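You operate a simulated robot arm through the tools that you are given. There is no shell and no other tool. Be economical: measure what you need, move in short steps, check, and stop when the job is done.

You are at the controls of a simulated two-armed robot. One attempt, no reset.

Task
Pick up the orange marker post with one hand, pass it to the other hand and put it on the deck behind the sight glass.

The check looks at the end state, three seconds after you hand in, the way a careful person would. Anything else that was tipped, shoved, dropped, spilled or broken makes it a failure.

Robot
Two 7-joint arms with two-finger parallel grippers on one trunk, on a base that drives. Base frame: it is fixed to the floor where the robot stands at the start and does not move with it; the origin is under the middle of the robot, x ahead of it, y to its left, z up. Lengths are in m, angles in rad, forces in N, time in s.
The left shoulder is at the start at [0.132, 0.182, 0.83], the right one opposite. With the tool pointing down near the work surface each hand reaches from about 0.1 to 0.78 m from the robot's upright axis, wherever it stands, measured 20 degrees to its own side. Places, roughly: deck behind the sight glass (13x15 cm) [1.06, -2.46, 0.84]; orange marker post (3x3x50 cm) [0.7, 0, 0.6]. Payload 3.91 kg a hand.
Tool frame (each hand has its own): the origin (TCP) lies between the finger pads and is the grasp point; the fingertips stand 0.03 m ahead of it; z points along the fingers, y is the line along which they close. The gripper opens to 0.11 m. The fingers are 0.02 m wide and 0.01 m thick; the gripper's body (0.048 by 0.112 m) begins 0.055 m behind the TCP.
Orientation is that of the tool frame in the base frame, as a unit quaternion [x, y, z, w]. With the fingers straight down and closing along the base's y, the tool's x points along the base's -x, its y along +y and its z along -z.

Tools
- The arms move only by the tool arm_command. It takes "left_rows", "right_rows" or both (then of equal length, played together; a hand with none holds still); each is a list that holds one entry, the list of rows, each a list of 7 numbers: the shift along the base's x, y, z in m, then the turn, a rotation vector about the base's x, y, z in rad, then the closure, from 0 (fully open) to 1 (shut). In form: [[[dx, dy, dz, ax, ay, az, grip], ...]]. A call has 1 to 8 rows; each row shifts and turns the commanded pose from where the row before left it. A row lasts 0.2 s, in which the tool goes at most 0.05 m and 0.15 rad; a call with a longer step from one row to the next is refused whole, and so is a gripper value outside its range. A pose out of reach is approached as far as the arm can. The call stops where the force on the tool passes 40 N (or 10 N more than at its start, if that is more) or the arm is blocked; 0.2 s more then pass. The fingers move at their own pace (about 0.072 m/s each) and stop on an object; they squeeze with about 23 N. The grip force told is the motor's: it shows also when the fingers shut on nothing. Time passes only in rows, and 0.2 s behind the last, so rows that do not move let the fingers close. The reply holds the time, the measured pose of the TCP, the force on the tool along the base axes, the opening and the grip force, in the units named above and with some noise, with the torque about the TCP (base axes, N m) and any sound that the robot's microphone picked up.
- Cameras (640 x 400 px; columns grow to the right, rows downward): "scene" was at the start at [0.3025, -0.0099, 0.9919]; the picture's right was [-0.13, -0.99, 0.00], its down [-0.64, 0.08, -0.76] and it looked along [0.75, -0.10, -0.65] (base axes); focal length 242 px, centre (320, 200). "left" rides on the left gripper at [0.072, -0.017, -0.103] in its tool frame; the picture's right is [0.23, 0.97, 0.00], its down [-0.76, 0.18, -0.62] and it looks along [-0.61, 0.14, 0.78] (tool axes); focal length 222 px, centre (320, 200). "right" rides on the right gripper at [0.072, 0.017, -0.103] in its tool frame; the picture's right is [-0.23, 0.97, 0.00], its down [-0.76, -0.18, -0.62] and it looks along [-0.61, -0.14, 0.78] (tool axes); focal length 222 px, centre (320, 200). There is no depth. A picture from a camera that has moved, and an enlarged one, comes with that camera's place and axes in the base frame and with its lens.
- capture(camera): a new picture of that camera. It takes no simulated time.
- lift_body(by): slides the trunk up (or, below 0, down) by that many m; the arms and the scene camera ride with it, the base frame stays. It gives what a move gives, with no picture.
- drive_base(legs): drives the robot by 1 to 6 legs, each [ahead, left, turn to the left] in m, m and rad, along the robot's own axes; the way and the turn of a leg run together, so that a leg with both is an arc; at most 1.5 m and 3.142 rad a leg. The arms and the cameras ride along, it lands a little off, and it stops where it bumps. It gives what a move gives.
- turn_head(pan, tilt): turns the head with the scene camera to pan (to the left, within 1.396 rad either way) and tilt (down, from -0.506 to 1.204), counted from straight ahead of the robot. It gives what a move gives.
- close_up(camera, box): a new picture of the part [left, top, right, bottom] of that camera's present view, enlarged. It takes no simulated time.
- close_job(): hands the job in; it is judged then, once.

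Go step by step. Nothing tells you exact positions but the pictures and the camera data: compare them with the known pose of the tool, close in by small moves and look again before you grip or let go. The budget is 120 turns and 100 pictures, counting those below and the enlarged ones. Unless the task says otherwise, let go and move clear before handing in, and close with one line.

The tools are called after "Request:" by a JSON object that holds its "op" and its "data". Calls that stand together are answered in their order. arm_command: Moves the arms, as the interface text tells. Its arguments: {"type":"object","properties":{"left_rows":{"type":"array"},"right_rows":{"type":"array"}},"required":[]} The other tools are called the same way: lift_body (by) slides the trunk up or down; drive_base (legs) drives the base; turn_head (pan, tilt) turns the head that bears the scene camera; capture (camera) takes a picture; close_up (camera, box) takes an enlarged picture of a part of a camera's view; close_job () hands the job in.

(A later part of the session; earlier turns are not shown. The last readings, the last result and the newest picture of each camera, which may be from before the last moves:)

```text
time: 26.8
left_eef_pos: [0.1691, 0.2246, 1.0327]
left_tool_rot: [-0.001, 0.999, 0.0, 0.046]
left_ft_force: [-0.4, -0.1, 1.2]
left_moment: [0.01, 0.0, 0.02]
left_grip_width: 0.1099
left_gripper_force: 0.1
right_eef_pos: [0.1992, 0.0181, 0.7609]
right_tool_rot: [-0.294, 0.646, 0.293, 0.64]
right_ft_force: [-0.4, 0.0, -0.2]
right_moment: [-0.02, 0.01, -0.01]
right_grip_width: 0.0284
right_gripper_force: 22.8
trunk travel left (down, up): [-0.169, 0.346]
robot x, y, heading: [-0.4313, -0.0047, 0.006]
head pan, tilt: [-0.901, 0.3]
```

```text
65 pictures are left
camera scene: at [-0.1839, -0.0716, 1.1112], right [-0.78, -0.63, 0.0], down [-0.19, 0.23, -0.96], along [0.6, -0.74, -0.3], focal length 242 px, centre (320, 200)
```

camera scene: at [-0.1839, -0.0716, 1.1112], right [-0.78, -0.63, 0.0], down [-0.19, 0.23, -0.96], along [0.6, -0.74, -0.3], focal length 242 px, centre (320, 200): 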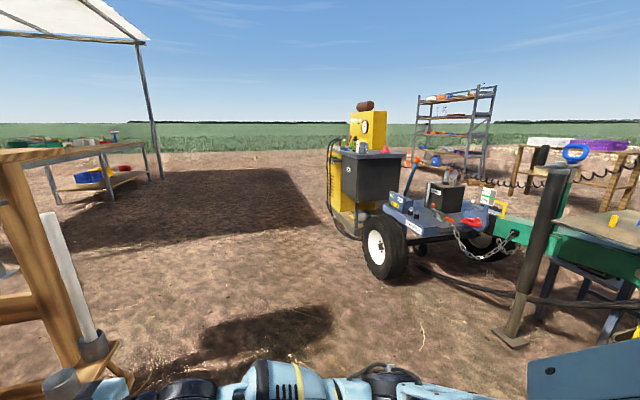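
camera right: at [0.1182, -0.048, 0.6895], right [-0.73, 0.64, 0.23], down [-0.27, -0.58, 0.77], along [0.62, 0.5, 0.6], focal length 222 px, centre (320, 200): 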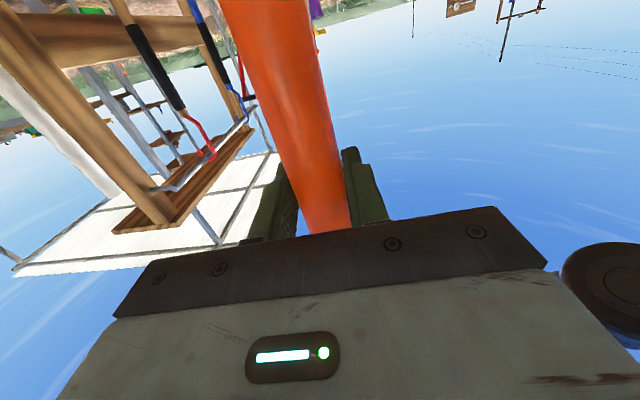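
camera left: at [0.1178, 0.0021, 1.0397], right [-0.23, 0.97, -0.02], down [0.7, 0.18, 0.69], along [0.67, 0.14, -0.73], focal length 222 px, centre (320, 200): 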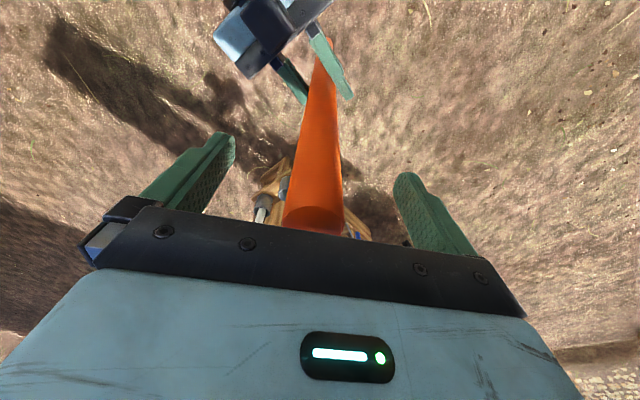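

The right force sensor shows no post weight, so I'll check that the post is really still in the right hand.

Request:
{"op": "capture", "data": {"camera": "right"}}

Request:
{"op": "turn_head", "data": {"pan": -0.1, "tilt": 0.6}}

Request:
{"op": "capture", "data": {"camera": "scene"}}

```text
64 pictures are left
camera right: at [0.1184, -0.0482, 0.6894], right [-0.73, 0.64, 0.23], down [-0.27, -0.58, 0.77], along [0.62, 0.5, 0.6], focal length 222 px, centre (320, 200)
```

right: 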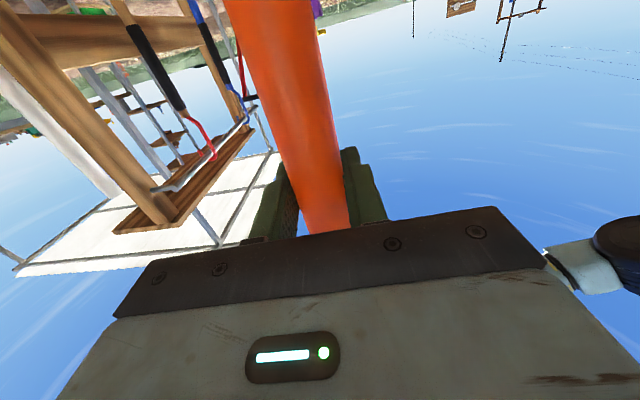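

```text
time: 27.9
left_eef_pos: [0.169, 0.224, 1.0332]
left_tool_rot: [-0.001, 0.999, 0.0, 0.045]
left_ft_force: [-0.3, 0.3, 0.6]
left_moment: [0.0, 0.04, 0.03]
left_grip_width: 0.1102
left_gripper_force: 0.1
right_eef_pos: [0.2, 0.0185, 0.7616]
right_tool_rot: [-0.294, 0.646, 0.293, 0.64]
right_ft_force: [-0.2, -0.5, -0.4]
right_moment: [-0.01, 0.02, 0.02]
right_grip_width: 0.0289
right_gripper_force: 22.8
trunk travel left (down, up): [-0.169, 0.346]
robot x, y, heading: [-0.433, -0.0036, 0.004]
head pan, tilt: [-0.099, 0.6]
```

```text
63 pictures are left
camera scene: at [-0.1547, -0.007, 1.0838], right [-0.09, -1.0, 0.0], down [-0.56, 0.05, -0.83], along [0.82, -0.07, -0.56], focal length 242 px, centre (320, 200)
```

scene: 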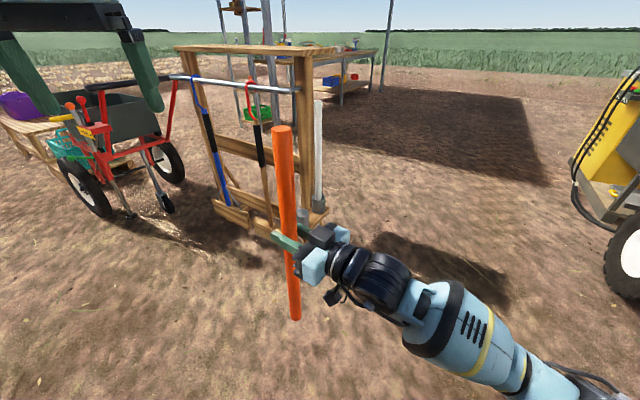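

The post is securely in the right hand. Now I drive around toward the machine through the open ground, between rack and trailer.

Request:
{"op": "drive_base", "data": {"legs": [[0, 0, -0.63], [0.9, 0, 0]]}}

Request:
{"op": "turn_head", "data": {"pan": -0.6, "tilt": 0.35}}

Request:
{"op": "capture", "data": {"camera": "scene"}}

```text
time: 34.4
left_eef_pos: [0.9184, -0.6901, 1.0312]
left_tool_rot: [0.305, 0.951, -0.014, 0.042]
left_ft_force: [0.4, 0.0, 0.1]
left_moment: [-0.03, 0.01, 0.03]
left_grip_width: 0.1099
left_gripper_force: 0.0
right_eef_pos: [0.8221, -0.8744, 0.7606]
right_tool_rot: [-0.083, 0.705, 0.083, 0.7]
right_ft_force: [0.5, -0.6, -0.3]
right_moment: [-0.01, 0.01, 0.01]
right_grip_width: 0.0289
right_gripper_force: 23.1
trunk travel left (down, up): [-0.169, 0.346]
robot x, y, heading: [0.2962, -0.522, -0.615]
head pan, tilt: [-0.099, 0.6]
```

```text
time: 35.3
left_eef_pos: [0.9174, -0.6896, 1.0322]
left_tool_rot: [0.306, 0.951, -0.014, 0.042]
left_ft_force: [0.1, 0.5, 0.3]
left_moment: [-0.02, 0.01, -0.01]
left_grip_width: 0.1101
left_gripper_force: 0.1
right_eef_pos: [0.8229, -0.8736, 0.7608]
right_tool_rot: [-0.083, 0.705, 0.083, 0.7]
right_ft_force: [-0.4, -0.6, 0.7]
right_moment: [-0.01, 0.06, -0.03]
right_grip_width: 0.0286
right_gripper_force: 23.4
trunk travel left (down, up): [-0.169, 0.346]
robot x, y, heading: [0.2993, -0.523, -0.611]
head pan, tilt: [-0.6, 0.351]
```

```text
62 pictures are left
camera scene: at [0.4853, -0.7179, 1.1065], right [-0.94, -0.35, 0.0], down [-0.12, 0.32, -0.94], along [0.33, -0.88, -0.34], focal length 242 px, centre (320, 200)
```

scene: 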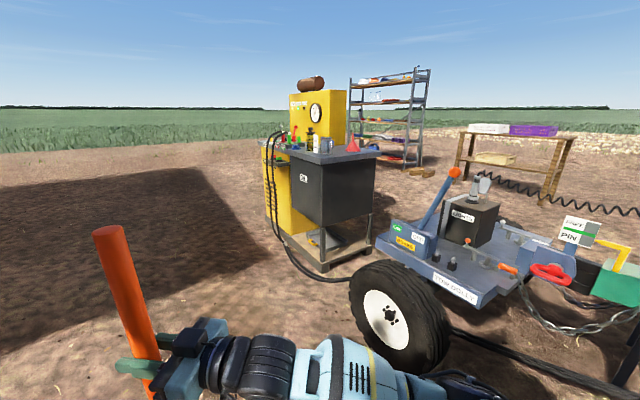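

Good progress. I zoom on the machine deck to understand its layout from here.

Request:
{"op": "close_up", "data": {"camera": "scene", "box": [240, 70, 400, 280]}}

Request:
{"op": "close_up", "data": {"camera": "scene", "box": [270, 110, 390, 180]}}

```text
1.90 times, centred on (320, 175) of scene
camera zoom: at [0.4853, -0.7179, 1.1065], right [-0.94, -0.35, 0.0], down [-0.12, 0.32, -0.94], along [0.33, -0.88, -0.34], focal length 461 px, centre (320, 248)
```

zoom: 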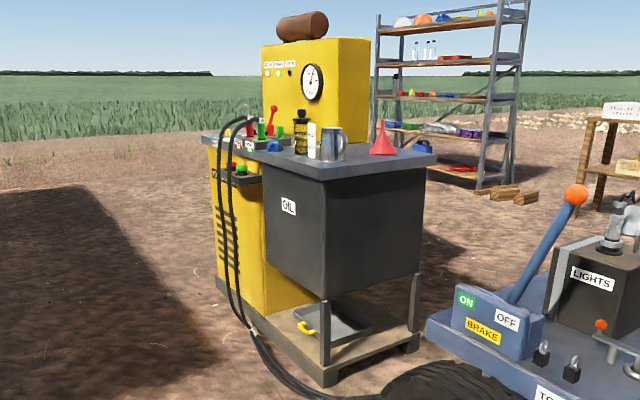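

```text
5.33 times, centred on (330, 145) of scene
camera zoom: at [0.4853, -0.7179, 1.1065], right [-0.94, -0.35, 0.0], down [-0.12, 0.32, -0.94], along [0.33, -0.88, -0.34], focal length 1291 px, centre (267, 493)
```

zoom: 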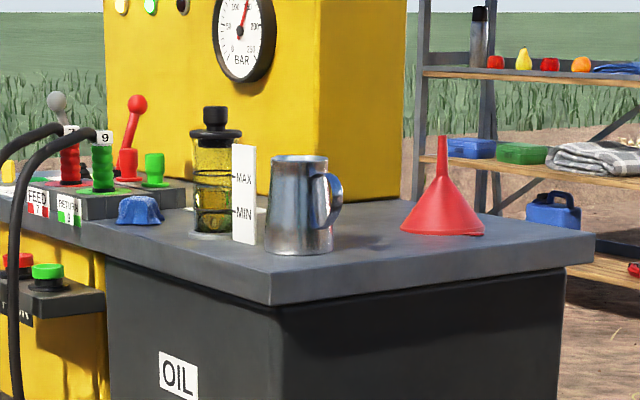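

The machine's front faces about (0.58, 0.82), with the sight glass near (1.17,−2.32), so "behind" is at roughly (1.06,−2.46), matching the given spot. I raise trunk and right arm now so the post will pass above the jug and glass.

Request:
{"op": "lift_body", "data": {"by": 0.34}}

Request:
{"op": "arm_command", "data": {"right_rows": [[[0, 0, 0.04, 0, 0, 0, 1], [0, 0, 0.04, 0, 0, 0, 1], [0, 0, 0.04, 0, 0, 0, 1], [0, 0, 0.04, 0, 0, 0, 1], [0, 0, 0.04, 0, 0, 0, 1], [0, 0, 0.04, 0, 0, 0, 1], [0, 0, 0, 0, 0, 0, 1]]]}}

Request:
{"op": "capture", "data": {"camera": "scene"}}

```text
time: 38.6
left_eef_pos: [0.8961, -0.6764, 1.4164]
left_tool_rot: [0.305, 0.949, -0.024, 0.079]
left_ft_force: [-0.3, -0.5, 0.2]
left_moment: [0.02, 0.02, -0.04]
left_grip_width: 0.1101
left_gripper_force: 0.0
right_eef_pos: [0.8232, -0.8749, 1.0983]
right_tool_rot: [-0.081, 0.706, 0.083, 0.698]
right_ft_force: [0.5, -0.5, -3.6]
right_moment: [-0.05, -0.01, -0.03]
right_grip_width: 0.0285
right_gripper_force: 22.8
trunk travel left (down, up): [-0.509, 0.006]
robot x, y, heading: [0.2975, -0.5208, -0.608]
head pan, tilt: [-0.6, 0.351]
```

```text
time: 40.2
left_eef_pos: [0.8957, -0.6743, 1.418]
left_tool_rot: [0.304, 0.949, -0.025, 0.08]
left_ft_force: [-0.1, -0.2, -0.4]
left_moment: [0.0, -0.02, 0.01]
left_grip_width: 0.11
left_gripper_force: 0.0
right_eef_pos: [0.823, -0.8739, 1.3405]
right_tool_rot: [-0.082, 0.706, 0.083, 0.699]
right_ft_force: [-0.6, 0.7, -2.5]
right_moment: [0.0, 0.02, -0.01]
right_grip_width: 0.0283
right_gripper_force: 23.2
trunk travel left (down, up): [-0.509, 0.006]
robot x, y, heading: [0.2989, -0.5233, -0.615]
head pan, tilt: [-0.6, 0.351]
```

```text
59 pictures are left
camera scene: at [0.3453, -0.6198, 1.4807], right [-0.94, -0.35, 0.0], down [-0.12, 0.32, -0.94], along [0.33, -0.88, -0.34], focal length 242 px, centre (320, 200)
```

scene: 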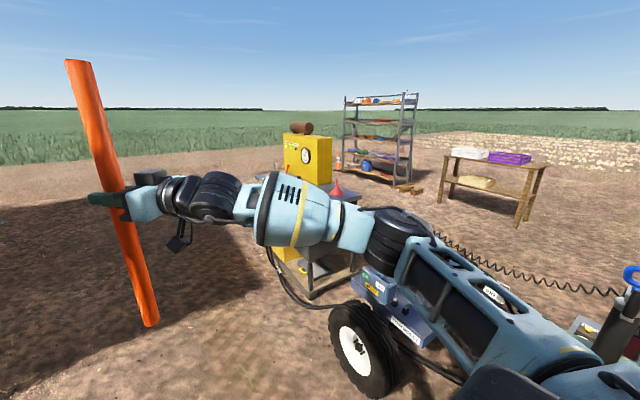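

Arm is high and the post is held level. I drive to a stand-off point in front of the machine and turn to face it.

Request:
{"op": "drive_base", "data": {"legs": [[1.5, 0, 0], [0, 0, -1.567]]}}

Request:
{"op": "turn_head", "data": {"pan": -0.05, "tilt": 0.6}}

Request:
{"op": "capture", "data": {"camera": "scene"}}

```text
time: 51.5
left_eef_pos: [1.3686, -1.9632, 1.4184]
left_tool_rot: [0.886, 0.455, -0.076, 0.038]
left_ft_force: [-0.3, 0.8, -0.4]
left_moment: [0.05, 0.02, 0.06]
left_grip_width: 0.1099
left_gripper_force: 0.0
right_eef_pos: [1.169, -1.8898, 1.3403]
right_tool_rot: [0.442, 0.555, -0.438, 0.552]
right_ft_force: [0.6, -0.3, -3.2]
right_moment: [-0.02, 0.02, 0.01]
right_grip_width: 0.0283
right_gripper_force: 22.9
trunk travel left (down, up): [-0.509, 0.006]
robot x, y, heading: [1.5201, -1.365, -2.19]
head pan, tilt: [-0.6, 0.351]
```

```text
time: 52.5
left_eef_pos: [1.3663, -1.9634, 1.4192]
left_tool_rot: [0.887, 0.455, -0.076, 0.038]
left_ft_force: [0.2, -0.4, 0.5]
left_moment: [-0.04, 0.0, 0.01]
left_grip_width: 0.1099
left_gripper_force: 0.1
right_eef_pos: [1.168, -1.8895, 1.3415]
right_tool_rot: [0.441, 0.557, -0.436, 0.553]
right_ft_force: [-0.1, 0.5, -2.4]
right_moment: [0.02, 0.01, -0.01]
right_grip_width: 0.0284
right_gripper_force: 23.3
trunk travel left (down, up): [-0.509, 0.006]
robot x, y, heading: [1.5229, -1.3654, -2.183]
head pan, tilt: [-0.051, 0.6]
```

```text
58 pictures are left
camera scene: at [1.4559, -1.4484, 1.4581], right [-0.79, 0.62, 0.0], down [0.35, 0.44, -0.83], along [-0.51, -0.65, -0.56], focal length 242 px, centre (320, 200)
```

scene: 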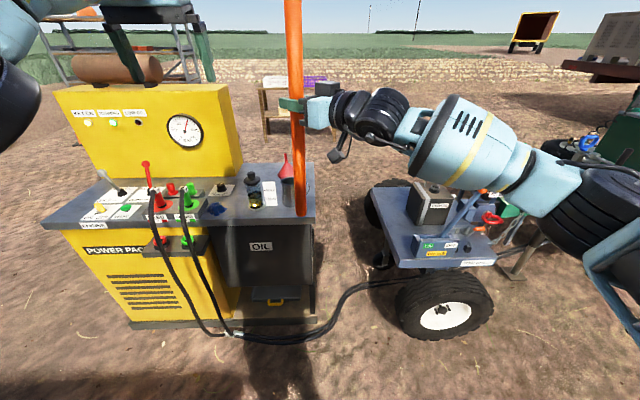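

I'm squarely in front of the machine. I zoom on the deck around the sight glass.

Request:
{"op": "close_up", "data": {"camera": "scene", "box": [190, 140, 330, 230]}}

Request:
{"op": "capture", "data": {"camera": "left"}}

```text
4.44 times, centred on (260, 185) of scene
camera zoom: at [1.4559, -1.4484, 1.4581], right [-0.79, 0.62, 0.0], down [0.35, 0.44, -0.83], along [-0.51, -0.65, -0.56], focal length 1076 px, centre (587, 267)
```

zoom: 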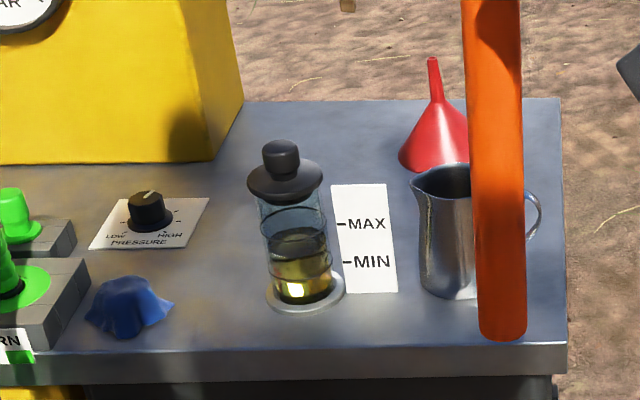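

```text
56 pictures are left
camera left: at [1.4049, -1.8819, 1.5086], right [0.92, -0.39, -0.04], down [-0.23, -0.63, 0.74], along [-0.31, -0.68, -0.67], focal length 222 px, centre (320, 200)
```

left: 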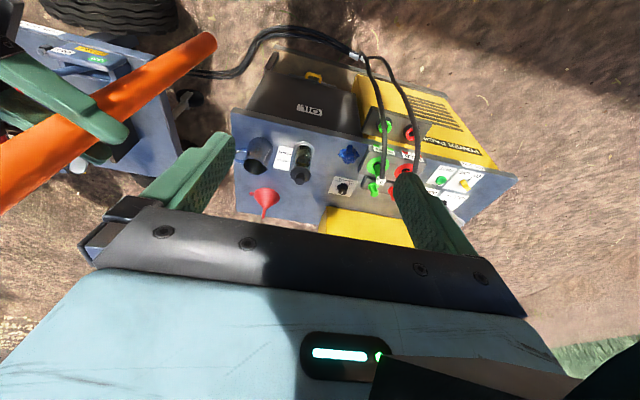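

The layout agrees with earlier measurements: deck z≈0.84, target (1.06,−2.46) free, jug and funnel to the right, gauge box behind-left. I raise the post a bit more, pull the left hand back, then drive the base in.

Request:
{"op": "arm_command", "data": {"left_rows": [[[0.023, 0.032, 0, 0, 0, 0, 0], [0.023, 0.032, 0, 0, 0, 0, 0], [0.023, 0.032, 0, 0, 0, 0, 0]]], "right_rows": [[[0, 0, 0.025, 0, 0, 0, 1], [0, 0, 0.025, 0, 0, 0, 1], [0, 0, 0, 0, 0, 0, 1]]]}}

Request:
{"op": "drive_base", "data": {"legs": [[0, 0.26, 0], [0.2, 0, 0]]}}

Request:
{"op": "capture", "data": {"camera": "scene"}}

Request:
{"op": "capture", "data": {"camera": "left"}}

```text
time: 53.2
left_eef_pos: [1.4379, -1.8717, 1.4196]
left_tool_rot: [0.886, 0.456, -0.075, 0.038]
left_ft_force: [0.0, 0.1, -0.1]
left_moment: [0.0, 0.05, 0.01]
left_grip_width: 0.11
left_gripper_force: 0.0
right_eef_pos: [1.1676, -1.8906, 1.3924]
right_tool_rot: [0.442, 0.557, -0.436, 0.552]
right_ft_force: [0.3, -0.3, -2.7]
right_moment: [0.02, 0.02, 0.0]
right_grip_width: 0.0285
right_gripper_force: 22.4
trunk travel left (down, up): [-0.509, 0.006]
robot x, y, heading: [1.5184, -1.3662, -2.185]
head pan, tilt: [-0.051, 0.6]
```

```text
time: 57.4
left_eef_pos: [1.5441, -2.187, 1.4207]
left_tool_rot: [0.885, 0.458, -0.076, 0.04]
left_ft_force: [0.3, 0.0, -0.1]
left_moment: [0.01, -0.02, -0.01]
left_grip_width: 0.11
left_gripper_force: 0.1
right_eef_pos: [1.2736, -2.2077, 1.3941]
right_tool_rot: [0.439, 0.557, -0.436, 0.554]
right_ft_force: [1.1, -0.3, -3.4]
right_moment: [0.0, 0.02, -0.02]
right_grip_width: 0.0283
right_gripper_force: 22.9
trunk travel left (down, up): [-0.509, 0.006]
robot x, y, heading: [1.6211, -1.6805, -2.182]
head pan, tilt: [-0.051, 0.6]
```

```text
55 pictures are left
camera scene: at [1.5597, -1.765, 1.4583], right [-0.79, 0.61, 0.0], down [0.35, 0.45, -0.83], along [-0.51, -0.65, -0.56], focal length 242 px, centre (320, 200)
```

scene: 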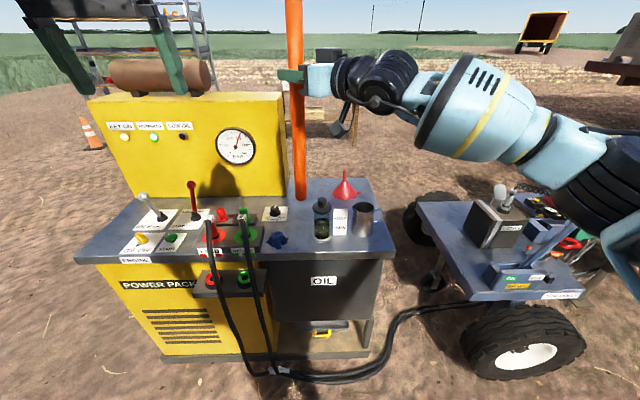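

```text
54 pictures are left
camera left: at [1.5803, -2.1059, 1.511], right [0.92, -0.38, -0.04], down [-0.23, -0.63, 0.74], along [-0.31, -0.68, -0.67], focal length 222 px, centre (320, 200)
```

left: 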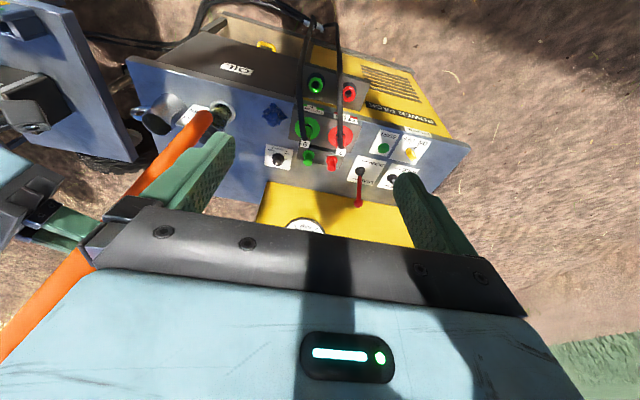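

Clear. Drive 0.2 m further ahead, with the post passing well above the glass.

Request:
{"op": "drive_base", "data": {"legs": [[0.2, -0.02, 0]]}}

Request:
{"op": "capture", "data": {"camera": "scene"}}

Request:
{"op": "capture", "data": {"camera": "left"}}

```text
time: 59.0
left_eef_pos: [1.4142, -2.3434, 1.419]
left_tool_rot: [0.884, 0.46, -0.075, 0.041]
left_ft_force: [-0.8, -0.5, -0.5]
left_moment: [-0.02, 0.0, 0.01]
left_grip_width: 0.11
left_gripper_force: 0.0
right_eef_pos: [1.1459, -2.3648, 1.3956]
right_tool_rot: [0.437, 0.56, -0.433, 0.556]
right_ft_force: [0.1, 0.5, -3.2]
right_moment: [0.04, 0.02, 0.0]
right_grip_width: 0.0285
right_gripper_force: 23.5
trunk travel left (down, up): [-0.509, 0.006]
robot x, y, heading: [1.4935, -1.8356, -2.175]
head pan, tilt: [-0.051, 0.6]
```

```text
53 pictures are left
camera scene: at [1.4286, -1.9203, 1.4583], right [-0.79, 0.61, 0.0], down [0.34, 0.45, -0.83], along [-0.5, -0.66, -0.56], focal length 242 px, centre (320, 200)
```

scene: 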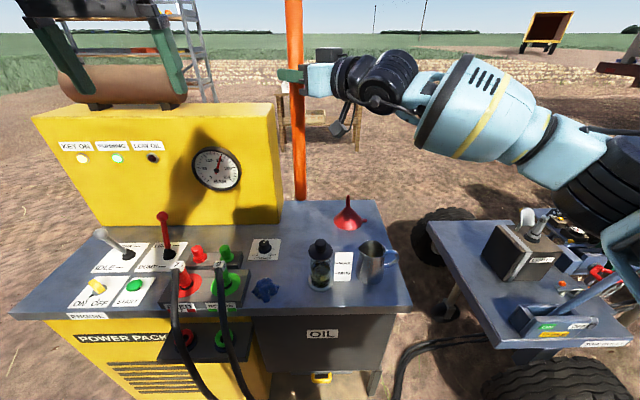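

```text
52 pictures are left
camera left: at [1.4516, -2.261, 1.5112], right [0.93, -0.37, -0.04], down [-0.22, -0.63, 0.74], along [-0.3, -0.68, -0.67], focal length 222 px, centre (320, 200)
```

left: 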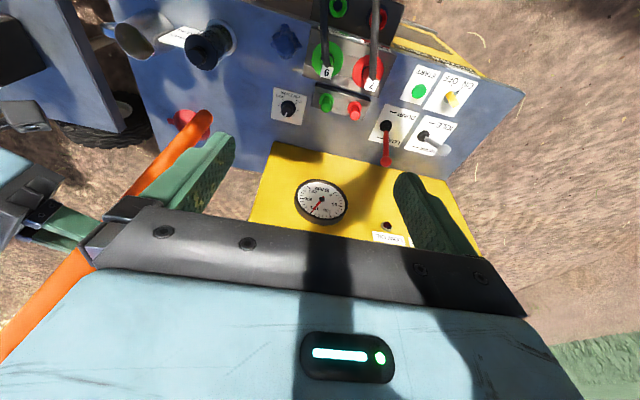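

Now with a close view, I refine the coordinates of the deck objects.

Request:
{"op": "close_up", "data": {"camera": "scene", "box": [240, 180, 420, 320]}}

Request:
{"op": "close_up", "data": {"camera": "left", "box": [100, 0, 320, 160]}}

```text
2.86 times, centred on (330, 250) of scene
camera zoom: at [1.4286, -1.9203, 1.4583], right [-0.79, 0.61, 0.0], down [0.34, 0.45, -0.83], along [-0.5, -0.66, -0.56], focal length 692 px, centre (291, 57)
```

zoom: 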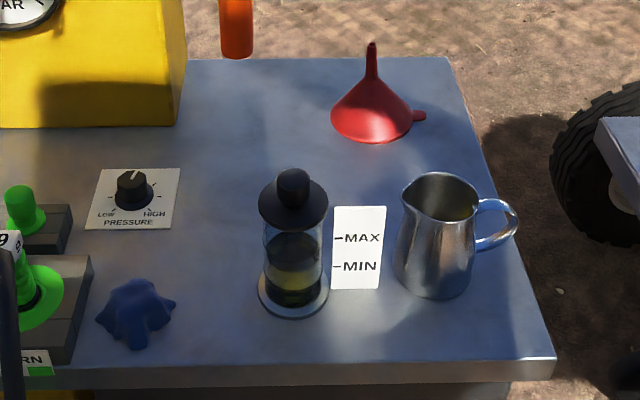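

```text
2.50 times, centred on (210, 80) of left
camera zoom: at [1.4516, -2.261, 1.5112], right [0.93, -0.37, -0.04], down [-0.22, -0.63, 0.74], along [-0.3, -0.68, -0.67], focal length 555 px, centre (595, 500)
```

zoom: 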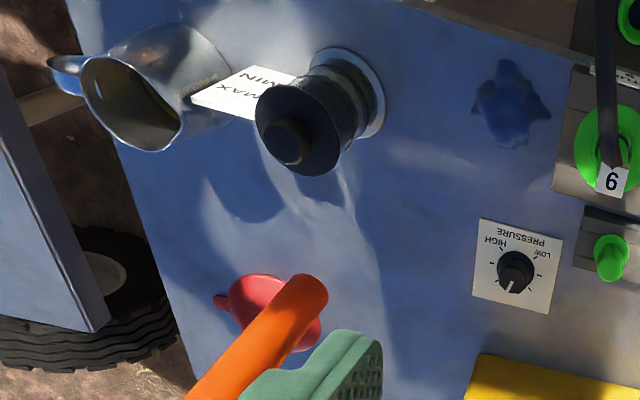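

Post is vertical (bottom at ≈(1.15,−2.36), matching the TCP). I shift the hand to above the spot directly behind the glass, ≈(1.053,−2.45), and lower partway.

Request:
{"op": "arm_command", "data": {"right_rows": [[[-0.0232, -0.0213, 0, 0, 0, 0, 1], [-0.0232, -0.0213, 0, 0, 0, 0, 1], [-0.0232, -0.0213, 0, 0, 0, 0, 1], [-0.0232, -0.0213, 0, 0, 0, 0, 1], [0, 0, 0, 0, 0, 0, 1]]]}}

Request:
{"op": "arm_command", "data": {"right_rows": [[[0, 0, -0.04, 0, 0, 0, 1], [0, 0, -0.04, 0, 0, 0, 1], [0, 0, -0.04, 0, 0, 0, 1], [0, 0, -0.04, 0, 0, 0, 1], [0, 0, -0.03, 0, 0, 0, 1], [0, 0, 0, 0, 0, 0, 1]]]}}

Request:
{"op": "capture", "data": {"camera": "scene"}}

Request:
{"op": "capture", "data": {"camera": "right"}}

Request:
{"op": "close_up", "data": {"camera": "left", "box": [60, 0, 320, 200]}}

```text
time: 60.2
left_eef_pos: [1.4182, -2.3401, 1.4229]
left_tool_rot: [0.883, 0.461, -0.078, 0.041]
left_ft_force: [0.5, 0.3, 0.4]
left_moment: [0.0, 0.04, 0.01]
left_grip_width: 0.1099
left_gripper_force: 0.0
right_eef_pos: [1.0583, -2.4459, 1.3959]
right_tool_rot: [0.435, 0.561, -0.434, 0.555]
right_ft_force: [0.6, 0.6, -2.8]
right_moment: [0.05, 0.03, -0.03]
right_grip_width: 0.0281
right_gripper_force: 22.6
right hand out of reach, approached as far as the arm can: row 2
trunk travel left (down, up): [-0.509, 0.006]
robot x, y, heading: [1.4912, -1.8356, -2.174]
head pan, tilt: [-0.051, 0.6]
```

```text
time: 61.6
left_eef_pos: [1.4155, -2.3431, 1.42]
left_tool_rot: [0.884, 0.46, -0.076, 0.039]
left_ft_force: [0.3, 0.6, -0.5]
left_moment: [-0.01, -0.02, -0.03]
left_grip_width: 0.1101
left_gripper_force: 0.0
right_eef_pos: [1.0521, -2.45, 1.202]
right_tool_rot: [0.437, 0.56, -0.433, 0.556]
right_ft_force: [-0.1, -0.1, -3.3]
right_moment: [-0.01, 0.0, -0.01]
right_grip_width: 0.0282
right_gripper_force: 23.1
trunk travel left (down, up): [-0.509, 0.006]
robot x, y, heading: [1.4908, -1.8376, -2.169]
head pan, tilt: [-0.051, 0.6]
```

```text
49 pictures are left
camera scene: at [1.428, -1.921, 1.4582], right [-0.79, 0.61, 0.0], down [0.34, 0.45, -0.83], along [-0.5, -0.66, -0.56], focal length 242 px, centre (320, 200)
```

scene: 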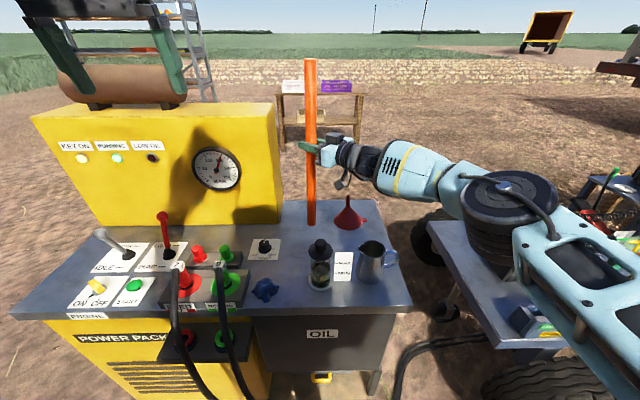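

```text
48 pictures are left
camera right: at [1.0444, -2.3447, 1.1307], right [0.94, 0.23, 0.23], down [-0.32, 0.56, 0.77], along [0.05, -0.8, 0.6], focal length 222 px, centre (320, 200)
```

right: 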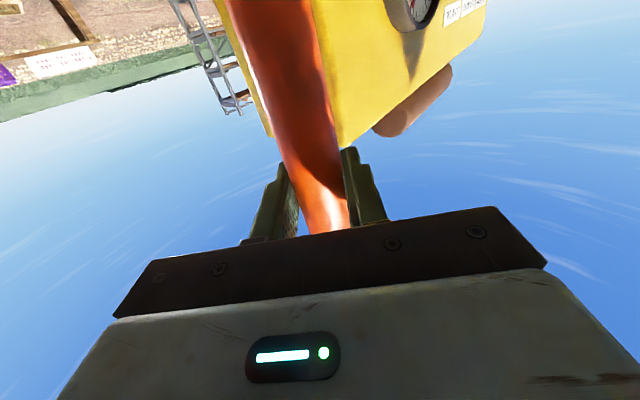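

```text
2.00 times, centred on (190, 100) of left
camera zoom: at [1.451, -2.2617, 1.5108], right [0.93, -0.37, -0.04], down [-0.22, -0.63, 0.74], along [-0.3, -0.68, -0.67], focal length 444 px, centre (580, 400)
```

zoom: 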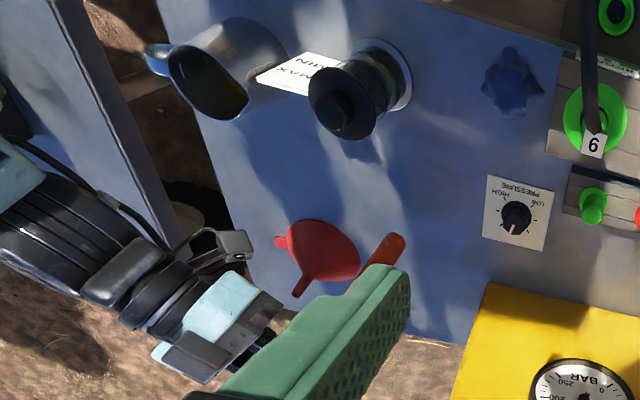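

The post is over the right spot, near vertical. I check its tilt more precisely before setting it down.

Request:
{"op": "close_up", "data": {"camera": "scene", "box": [250, 45, 410, 235]}}

Request:
{"op": "close_up", "data": {"camera": "right", "box": [200, 0, 400, 240]}}

```text
2.11 times, centred on (330, 140) of scene
camera zoom: at [1.428, -1.921, 1.4582], right [-0.79, 0.61, 0.0], down [0.34, 0.45, -0.83], along [-0.5, -0.66, -0.56], focal length 510 px, centre (299, 326)
```

zoom: 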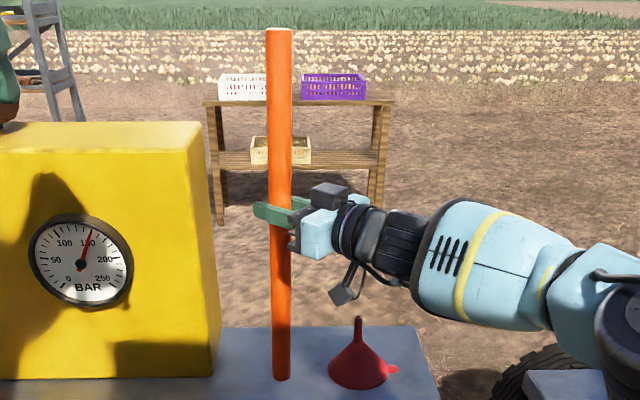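

```text
1.67 times, centred on (300, 120) of right
camera zoom: at [1.0444, -2.3447, 1.1307], right [0.94, 0.23, 0.23], down [-0.32, 0.56, 0.77], along [0.05, -0.8, 0.6], focal length 370 px, centre (353, 333)
```

zoom: 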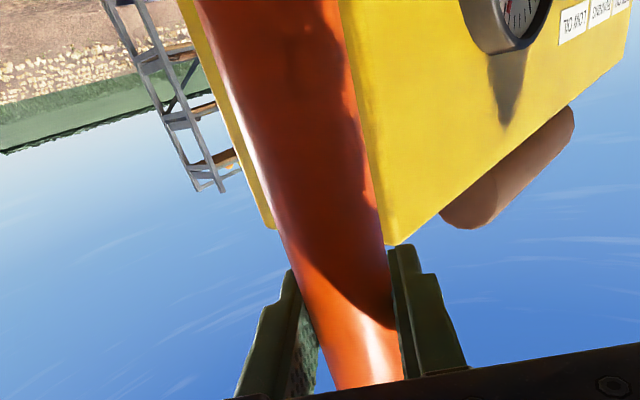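

Several views agree the post's top leans about 0.045 rad toward +y and 0.025 toward +x. I correct that by a small hand rotation and recheck.

Request:
{"op": "arm_command", "data": {"right_rows": [[[0, 0, 0, 0.022, -0.011, 0, 1], [0, 0, 0, 0.022, -0.011, 0, 1], [0, 0, 0, 0, 0, 0, 1]]]}}

Request:
{"op": "close_up", "data": {"camera": "scene", "box": [250, 45, 410, 235]}}

Request:
{"op": "close_up", "data": {"camera": "right", "box": [200, 0, 400, 240]}}

Request:
{"op": "close_up", "data": {"camera": "left", "box": [100, 20, 340, 170]}}

```text
time: 62.4
left_eef_pos: [1.4146, -2.3454, 1.4201]
left_tool_rot: [0.884, 0.46, -0.075, 0.04]
left_ft_force: [0.0, -0.1, 0.3]
left_moment: [-0.02, 0.03, 0.01]
left_grip_width: 0.11
left_gripper_force: 0.1
right_eef_pos: [1.0532, -2.4507, 1.2022]
right_tool_rot: [0.455, 0.563, -0.416, 0.551]
right_ft_force: [-0.3, -0.3, -2.7]
right_moment: [0.03, -0.04, 0.01]
right_grip_width: 0.0282
right_gripper_force: 22.6
trunk travel left (down, up): [-0.509, 0.006]
robot x, y, heading: [1.4894, -1.8413, -2.175]
head pan, tilt: [-0.051, 0.6]
```

```text
2.11 times, centred on (330, 140) of scene
camera zoom: at [1.4278, -1.9214, 1.458], right [-0.79, 0.61, 0.0], down [0.34, 0.45, -0.82], along [-0.5, -0.66, -0.57], focal length 510 px, centre (299, 326)
```

zoom: 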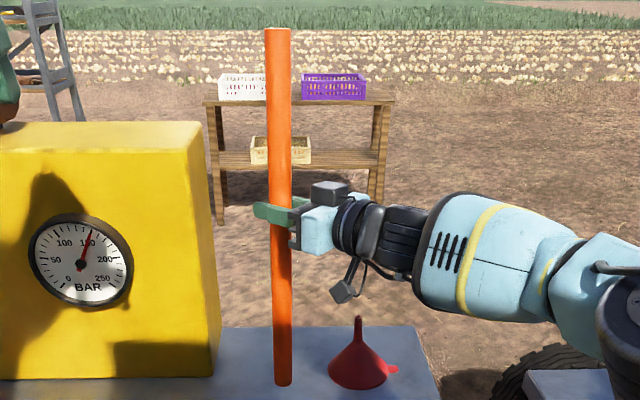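

```text
1.67 times, centred on (300, 120) of right
camera zoom: at [1.0454, -2.3415, 1.1352], right [0.94, 0.22, 0.26], down [-0.34, 0.52, 0.78], along [0.04, -0.82, 0.57], focal length 370 px, centre (353, 333)
```

zoom: 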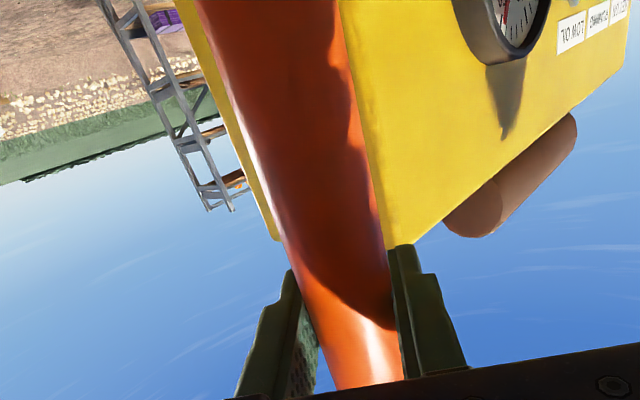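

```text
2.67 times, centred on (220, 95) of left
camera zoom: at [1.4507, -2.2622, 1.5104], right [0.93, -0.37, -0.04], down [-0.22, -0.63, 0.74], along [-0.3, -0.68, -0.67], focal length 592 px, centre (587, 480)
```

zoom: 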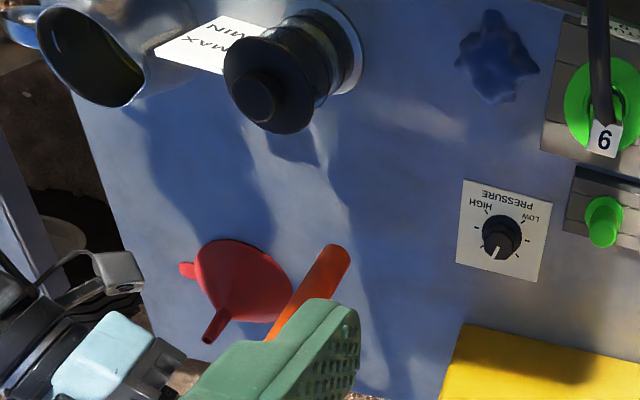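

Triangulation puts the post bottom at (1.054,−2.450,0.899), vertical. The deck is ~6 cm below; I lower 4.5 cm.

Request:
{"op": "arm_command", "data": {"right_rows": [[[0, 0, -0.02, 0, 0, 0, 1], [0, 0, -0.02, 0, 0, 0, 1], [0, 0, -0.005, 0, 0, 0, 1], [0, 0, 0, 0, 0, 0, 1]]]}}

Request:
{"op": "close_up", "data": {"camera": "scene", "box": [270, 180, 370, 260]}}

Request:
{"op": "close_up", "data": {"camera": "left", "box": [100, 20, 340, 170]}}

```text
time: 63.4
left_eef_pos: [1.4138, -2.3439, 1.4204]
left_tool_rot: [0.884, 0.46, -0.075, 0.039]
left_ft_force: [1.3, 0.5, 0.6]
left_moment: [0.01, 0.0, 0.02]
left_grip_width: 0.1098
left_gripper_force: 0.0
right_eef_pos: [1.053, -2.4499, 1.1565]
right_tool_rot: [0.454, 0.562, -0.416, 0.552]
right_ft_force: [-0.2, 0.3, -3.8]
right_moment: [0.0, 0.03, 0.01]
right_grip_width: 0.0284
right_gripper_force: 23.1
trunk travel left (down, up): [-0.509, 0.006]
robot x, y, heading: [1.489, -1.8353, -2.174]
head pan, tilt: [-0.051, 0.6]
```

```text
5.00 times, centred on (320, 220) of scene
camera zoom: at [1.4278, -1.9213, 1.4581], right [-0.79, 0.61, 0.0], down [0.34, 0.45, -0.82], along [-0.5, -0.66, -0.57], focal length 1210 px, centre (320, 100)
```

zoom: 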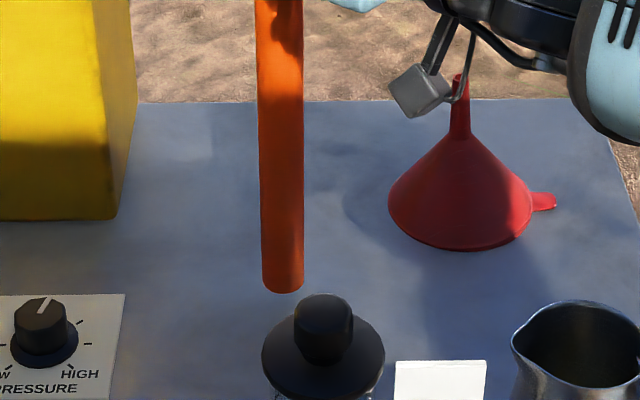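

```text
2.67 times, centred on (220, 95) of left
camera zoom: at [1.4507, -2.262, 1.5105], right [0.93, -0.37, -0.04], down [-0.22, -0.63, 0.74], along [-0.3, -0.68, -0.67], focal length 592 px, centre (587, 480)
```

zoom: 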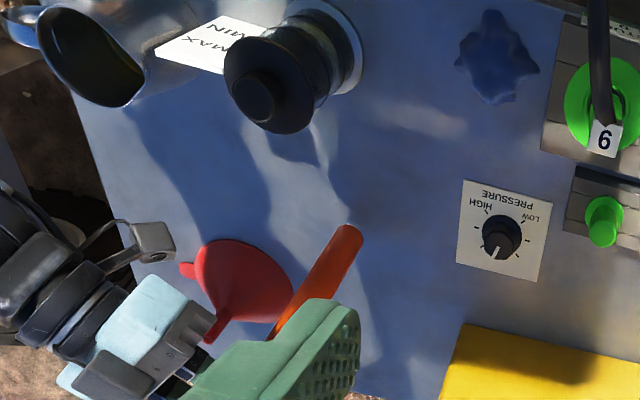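

About 1.5 cm to go; the hand stays clear of the funnel. I lower in 4–5 mm steps watching the force.

Request:
{"op": "arm_command", "data": {"right_rows": [[[0, 0, -0.004, 0, 0, 0, 1], [0, 0, -0.004, 0, 0, 0, 1], [0, 0, 0, 0, 0, 0, 1]]]}}

Request:
{"op": "arm_command", "data": {"right_rows": [[[0, 0, -0.003, 0, 0, 0, 1], [0, 0, 0, 0, 0, 0, 1]]]}}

```text
time: 64.2
left_eef_pos: [1.414, -2.3435, 1.42]
left_tool_rot: [0.884, 0.46, -0.075, 0.038]
left_ft_force: [0.4, 0.2, -1.0]
left_moment: [0.0, -0.03, 0.0]
left_grip_width: 0.1098
left_gripper_force: 0.2
right_eef_pos: [1.0524, -2.4501, 1.1494]
right_tool_rot: [0.453, 0.563, -0.415, 0.553]
right_ft_force: [-0.2, -0.3, -3.2]
right_moment: [-0.01, -0.01, -0.01]
right_grip_width: 0.0282
right_gripper_force: 22.9
trunk travel left (down, up): [-0.509, 0.006]
robot x, y, heading: [1.4902, -1.8367, -2.175]
head pan, tilt: [-0.051, 0.6]
```

```text
time: 64.8
left_eef_pos: [1.4136, -2.3432, 1.42]
left_tool_rot: [0.884, 0.46, -0.075, 0.039]
left_ft_force: [-0.2, -0.5, 0.0]
left_moment: [-0.02, -0.02, 0.03]
left_grip_width: 0.11
left_gripper_force: 0.1
right_eef_pos: [1.0524, -2.45, 1.1465]
right_tool_rot: [0.454, 0.562, -0.416, 0.552]
right_ft_force: [0.1, -0.6, -3.2]
right_moment: [-0.04, -0.01, 0.01]
right_grip_width: 0.0286
right_gripper_force: 22.8
trunk travel left (down, up): [-0.509, 0.006]
robot x, y, heading: [1.491, -1.8386, -2.173]
head pan, tilt: [-0.051, 0.6]
```

Not touching yet (weight still −3 N). I continue in 2–3 mm steps.

Request:
{"op": "arm_command", "data": {"right_rows": [[[0, 0, -0.003, 0, 0, 0, 1], [0, 0, 0, 0, 0, 0, 1]]]}}

Request:
{"op": "arm_command", "data": {"right_rows": [[[0, 0, -0.002, 0, 0, 0, 1], [0, 0, 0, 0, 0, 0, 1]]]}}

Request:
{"op": "close_up", "data": {"camera": "left", "box": [180, 60, 300, 140]}}

```text
time: 65.4
left_eef_pos: [1.4141, -2.3438, 1.4204]
left_tool_rot: [0.884, 0.46, -0.075, 0.039]
left_ft_force: [0.0, 0.1, -0.2]
left_moment: [-0.02, 0.0, 0.02]
left_grip_width: 0.11
left_gripper_force: 0.1
right_eef_pos: [1.0531, -2.4522, 1.1424]
right_tool_rot: [0.454, 0.563, -0.415, 0.552]
right_ft_force: [-0.1, -0.1, -2.9]
right_moment: [-0.01, 0.02, 0.0]
right_grip_width: 0.0282
right_gripper_force: 22.8
trunk travel left (down, up): [-0.509, 0.006]
robot x, y, heading: [1.4902, -1.8354, -2.175]
head pan, tilt: [-0.051, 0.6]
```

```text
time: 66.0
left_eef_pos: [1.4135, -2.3437, 1.4199]
left_tool_rot: [0.884, 0.46, -0.075, 0.038]
left_ft_force: [-0.1, 0.3, -0.8]
left_moment: [0.0, -0.01, -0.03]
left_grip_width: 0.1099
left_gripper_force: 0.1
right_eef_pos: [1.0521, -2.4523, 1.1416]
right_tool_rot: [0.455, 0.563, -0.414, 0.552]
right_ft_force: [0.6, 0.0, -3.1]
right_moment: [-0.01, -0.02, 0.0]
right_grip_width: 0.0286
right_gripper_force: 22.5
trunk travel left (down, up): [-0.509, 0.006]
robot x, y, heading: [1.4883, -1.8357, -2.168]
head pan, tilt: [-0.051, 0.6]
```

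```text
5.00 times, centred on (240, 100) of left
camera zoom: at [1.4507, -2.2619, 1.5106], right [0.93, -0.37, -0.04], down [-0.22, -0.63, 0.74], along [-0.3, -0.68, -0.67], focal length 1111 px, centre (720, 700)
```

zoom: 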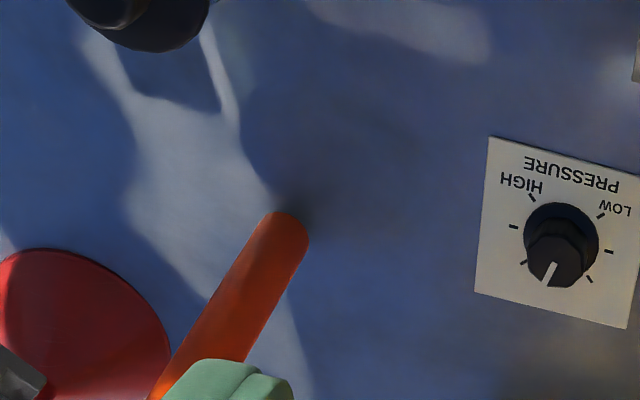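

A tight contact shadow is forming, so it's nearly down. Continuing gently.

Request:
{"op": "arm_command", "data": {"right_rows": [[[0, 0, -0.002, 0, 0, 0, 1], [0, 0, 0, 0, 0, 0, 1]]]}}

Request:
{"op": "arm_command", "data": {"right_rows": [[[0, 0, -0.002, 0, 0, 0, 1], [0, 0, 0, 0, 0, 0, 1]]]}}

```text
time: 66.6
left_eef_pos: [1.4139, -2.3442, 1.4199]
left_tool_rot: [0.884, 0.46, -0.075, 0.039]
left_ft_force: [-0.2, -0.5, 0.1]
left_moment: [-0.02, 0.0, 0.01]
left_grip_width: 0.1101
left_gripper_force: 0.0
right_eef_pos: [1.0539, -2.4522, 1.1399]
right_tool_rot: [0.454, 0.562, -0.416, 0.552]
right_ft_force: [0.1, 0.0, -3.1]
right_moment: [-0.02, 0.01, 0.03]
right_grip_width: 0.0284
right_gripper_force: 23.0
trunk travel left (down, up): [-0.509, 0.006]
robot x, y, heading: [1.4914, -1.838, -2.175]
head pan, tilt: [-0.051, 0.6]
```

```text
time: 67.2
left_eef_pos: [1.4134, -2.344, 1.4197]
left_tool_rot: [0.884, 0.46, -0.075, 0.039]
left_ft_force: [0.1, -0.1, -0.6]
left_moment: [0.01, -0.01, -0.05]
left_grip_width: 0.11
left_gripper_force: 0.0
right_eef_pos: [1.0534, -2.4517, 1.1388]
right_tool_rot: [0.454, 0.563, -0.416, 0.552]
right_ft_force: [-0.4, 0.0, -3.8]
right_moment: [0.0, 0.02, 0.0]
right_grip_width: 0.0283
right_gripper_force: 22.9
trunk travel left (down, up): [-0.509, 0.006]
robot x, y, heading: [1.4876, -1.8404, -2.171]
head pan, tilt: [-0.051, 0.6]
```

Request:
{"op": "arm_command", "data": {"right_rows": [[[0, 0, -0.002, 0, 0, 0, 1], [0, 0, 0, 0, 0, 0, 1]]]}}

Request:
{"op": "arm_command", "data": {"right_rows": [[[0, 0, -0.002, 0, 0, 0, 1], [0, 0, 0, 0, 0, 0, 1]]]}}

Request:
{"op": "close_up", "data": {"camera": "left", "box": [180, 60, 300, 140]}}

```text
time: 67.8
left_eef_pos: [1.4146, -2.3444, 1.4193]
left_tool_rot: [0.884, 0.46, -0.074, 0.039]
left_ft_force: [0.3, 0.5, 0.0]
left_moment: [0.04, 0.02, 0.01]
left_grip_width: 0.11
left_gripper_force: 0.0
right_eef_pos: [1.0538, -2.4515, 1.1359]
right_tool_rot: [0.454, 0.563, -0.415, 0.552]
right_ft_force: [0.4, 0.5, -3.0]
right_moment: [0.0, -0.02, 0.02]
right_grip_width: 0.0283
right_gripper_force: 22.7
trunk travel left (down, up): [-0.509, 0.006]
robot x, y, heading: [1.4877, -1.8395, -2.174]
head pan, tilt: [-0.051, 0.6]
```

```text
time: 68.4
left_eef_pos: [1.414, -2.3443, 1.4196]
left_tool_rot: [0.884, 0.46, -0.075, 0.039]
left_ft_force: [0.3, -0.4, 0.4]
left_moment: [0.0, -0.01, -0.02]
left_grip_width: 0.1098
left_gripper_force: 0.1
right_eef_pos: [1.0516, -2.452, 1.1343]
right_tool_rot: [0.454, 0.563, -0.416, 0.552]
right_ft_force: [-0.6, 0.0, -3.1]
right_moment: [-0.01, 0.0, -0.01]
right_grip_width: 0.0283
right_gripper_force: 22.6
trunk travel left (down, up): [-0.509, 0.006]
robot x, y, heading: [1.4892, -1.8387, -2.171]
head pan, tilt: [-0.051, 0.6]
```

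```text
5.00 times, centred on (240, 100) of left
camera zoom: at [1.4507, -2.262, 1.5105], right [0.93, -0.37, -0.04], down [-0.22, -0.63, 0.74], along [-0.3, -0.68, -0.67], focal length 1111 px, centre (720, 700)
```

zoom: 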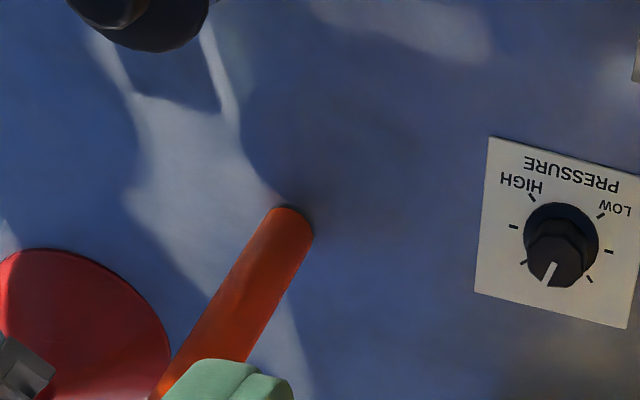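

Still a few millimetres off by force; the shadow nearly meets the end. Continuing.

Request:
{"op": "arm_command", "data": {"right_rows": [[[0, 0, -0.002, 0, 0, 0, 1], [0, 0, 0, 0, 0, 0, 1]]]}}

Request:
{"op": "arm_command", "data": {"right_rows": [[[0, 0, -0.0015, 0, 0, 0, 1], [0, 0, 0, 0, 0, 0, 1]]]}}

```text
time: 69.0
left_eef_pos: [1.414, -2.344, 1.4214]
left_tool_rot: [0.884, 0.46, -0.075, 0.039]
left_ft_force: [-0.3, 0.1, 1.1]
left_moment: [0.0, 0.03, -0.02]
left_grip_width: 0.11
left_gripper_force: 0.2
right_eef_pos: [1.0524, -2.4526, 1.1327]
right_tool_rot: [0.455, 0.562, -0.416, 0.552]
right_ft_force: [0.7, -0.2, -1.0]
right_moment: [-0.17, -0.04, 0.01]
right_grip_width: 0.0284
right_gripper_force: 23.0
trunk travel left (down, up): [-0.509, 0.006]
robot x, y, heading: [1.4918, -1.8374, -2.17]
head pan, tilt: [-0.051, 0.6]
```

```text
time: 69.6
left_eef_pos: [1.4145, -2.3444, 1.4218]
left_tool_rot: [0.883, 0.461, -0.077, 0.039]
left_ft_force: [0.4, -0.3, 0.1]
left_moment: [-0.01, -0.03, -0.03]
left_grip_width: 0.11
left_gripper_force: 0.2
right_eef_pos: [1.0534, -2.4502, 1.1327]
right_tool_rot: [0.452, 0.563, -0.416, 0.554]
right_ft_force: [0.5, -1.7, 4.5]
right_moment: [-0.66, -0.15, 0.02]
right_grip_width: 0.0282
right_gripper_force: 23.3
trunk travel left (down, up): [-0.509, 0.006]
robot x, y, heading: [1.4917, -1.8369, -2.17]
head pan, tilt: [-0.051, 0.6]
```

Contact: upward force 4.5 N with torque −0.66 about x, meaning the far (−y) edge touches first. I rotate slightly about the base to seat it flat.

Request:
{"op": "arm_command", "data": {"right_rows": [[[0, 0.003, 0, -0.01, 0, 0, 1], [0, 0, 0, 0, 0, 0, 1]]]}}

Request:
{"op": "close_up", "data": {"camera": "scene", "box": [250, 55, 410, 255]}}

Request:
{"op": "close_up", "data": {"camera": "left", "box": [180, 60, 300, 140]}}

```text
time: 70.2
left_eef_pos: [1.4157, -2.3425, 1.4212]
left_tool_rot: [0.884, 0.46, -0.076, 0.04]
left_ft_force: [0.2, -1.2, 0.0]
left_moment: [0.04, -0.01, 0.01]
left_grip_width: 0.1099
left_gripper_force: 0.1
right_eef_pos: [1.0533, -2.4478, 1.1331]
right_tool_rot: [0.451, 0.56, -0.42, 0.554]
right_ft_force: [-0.3, -0.1, 10.0]
right_moment: [-0.34, -0.05, 0.03]
right_grip_width: 0.0285
right_gripper_force: 22.8
trunk travel left (down, up): [-0.509, 0.006]
robot x, y, heading: [1.4911, -1.8382, -2.174]
head pan, tilt: [-0.051, 0.6]
```

```text
2.00 times, centred on (330, 155) of scene
camera zoom: at [1.4291, -1.9199, 1.4583], right [-0.79, 0.61, 0.0], down [0.34, 0.45, -0.83], along [-0.5, -0.66, -0.56], focal length 484 px, centre (300, 290)
```

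zoom: 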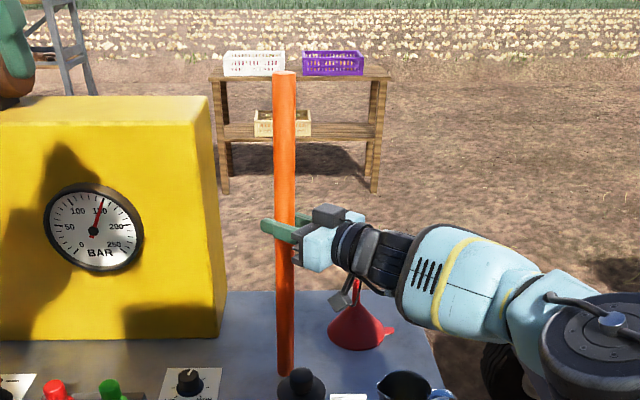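

```text
5.00 times, centred on (240, 100) of left
camera zoom: at [1.4521, -2.2605, 1.5113], right [0.93, -0.37, -0.04], down [-0.22, -0.63, 0.74], along [-0.3, -0.68, -0.67], focal length 1111 px, centre (720, 700)
```

zoom: 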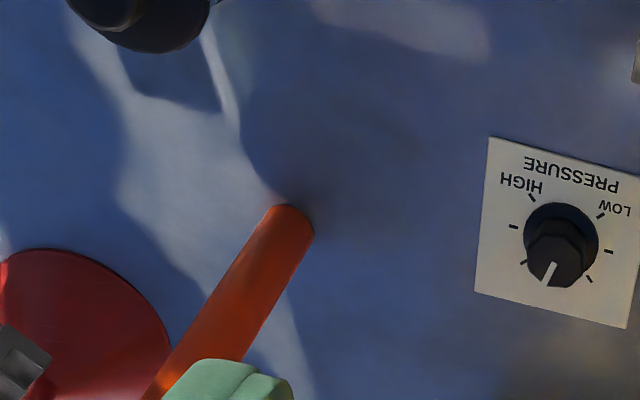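

Improving (torque halved, still biased). One more small correction while easing the pressure.

Request:
{"op": "arm_command", "data": {"right_rows": [[[0, 0.002, 0.001, -0.008, 0, 0, 1], [0, 0, 0, 0, 0, 0, 1]]]}}

```text
time: 70.8
left_eef_pos: [1.4153, -2.3423, 1.4217]
left_tool_rot: [0.884, 0.46, -0.076, 0.039]
left_ft_force: [0.2, 0.8, -0.4]
left_moment: [0.02, 0.0, 0.01]
left_grip_width: 0.1099
left_gripper_force: 0.1
right_eef_pos: [1.0531, -2.4445, 1.1329]
right_tool_rot: [0.449, 0.559, -0.421, 0.556]
right_ft_force: [-0.1, 1.9, 10.0]
right_moment: [0.33, 0.02, -0.03]
right_grip_width: 0.0285
right_gripper_force: 23.3
trunk travel left (down, up): [-0.509, 0.006]
robot x, y, heading: [1.4915, -1.8393, -2.174]
head pan, tilt: [-0.051, 0.6]
```

Side load about 1.9 N now; I ease up slightly and shift a hair to relax it before release.

Request:
{"op": "arm_command", "data": {"right_rows": [[[0, 0.001, 0.001, 0, 0, 0, 1], [0, 0, 0, 0, 0, 0, 1]]]}}

Request:
{"op": "close_up", "data": {"camera": "scene", "box": [250, 55, 410, 255]}}

```text
time: 71.4
left_eef_pos: [1.4154, -2.3437, 1.4201]
left_tool_rot: [0.884, 0.46, -0.075, 0.039]
left_ft_force: [0.1, -0.4, 0.0]
left_moment: [0.0, -0.06, -0.02]
left_grip_width: 0.1103
left_gripper_force: 0.1
right_eef_pos: [1.0523, -2.444, 1.1327]
right_tool_rot: [0.449, 0.559, -0.421, 0.556]
right_ft_force: [1.1, -2.0, 6.1]
right_moment: [-0.54, -0.01, 0.01]
right_grip_width: 0.0281
right_gripper_force: 22.7
trunk travel left (down, up): [-0.509, 0.006]
robot x, y, heading: [1.4903, -1.8381, -2.171]
head pan, tilt: [-0.051, 0.6]
```

```text
2.00 times, centred on (330, 155) of scene
camera zoom: at [1.4286, -1.9206, 1.4581], right [-0.79, 0.61, 0.0], down [0.34, 0.45, -0.83], along [-0.5, -0.66, -0.56], focal length 484 px, centre (300, 290)
```

zoom: 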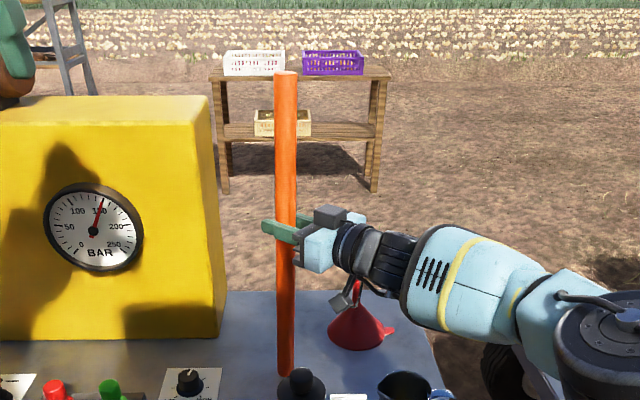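

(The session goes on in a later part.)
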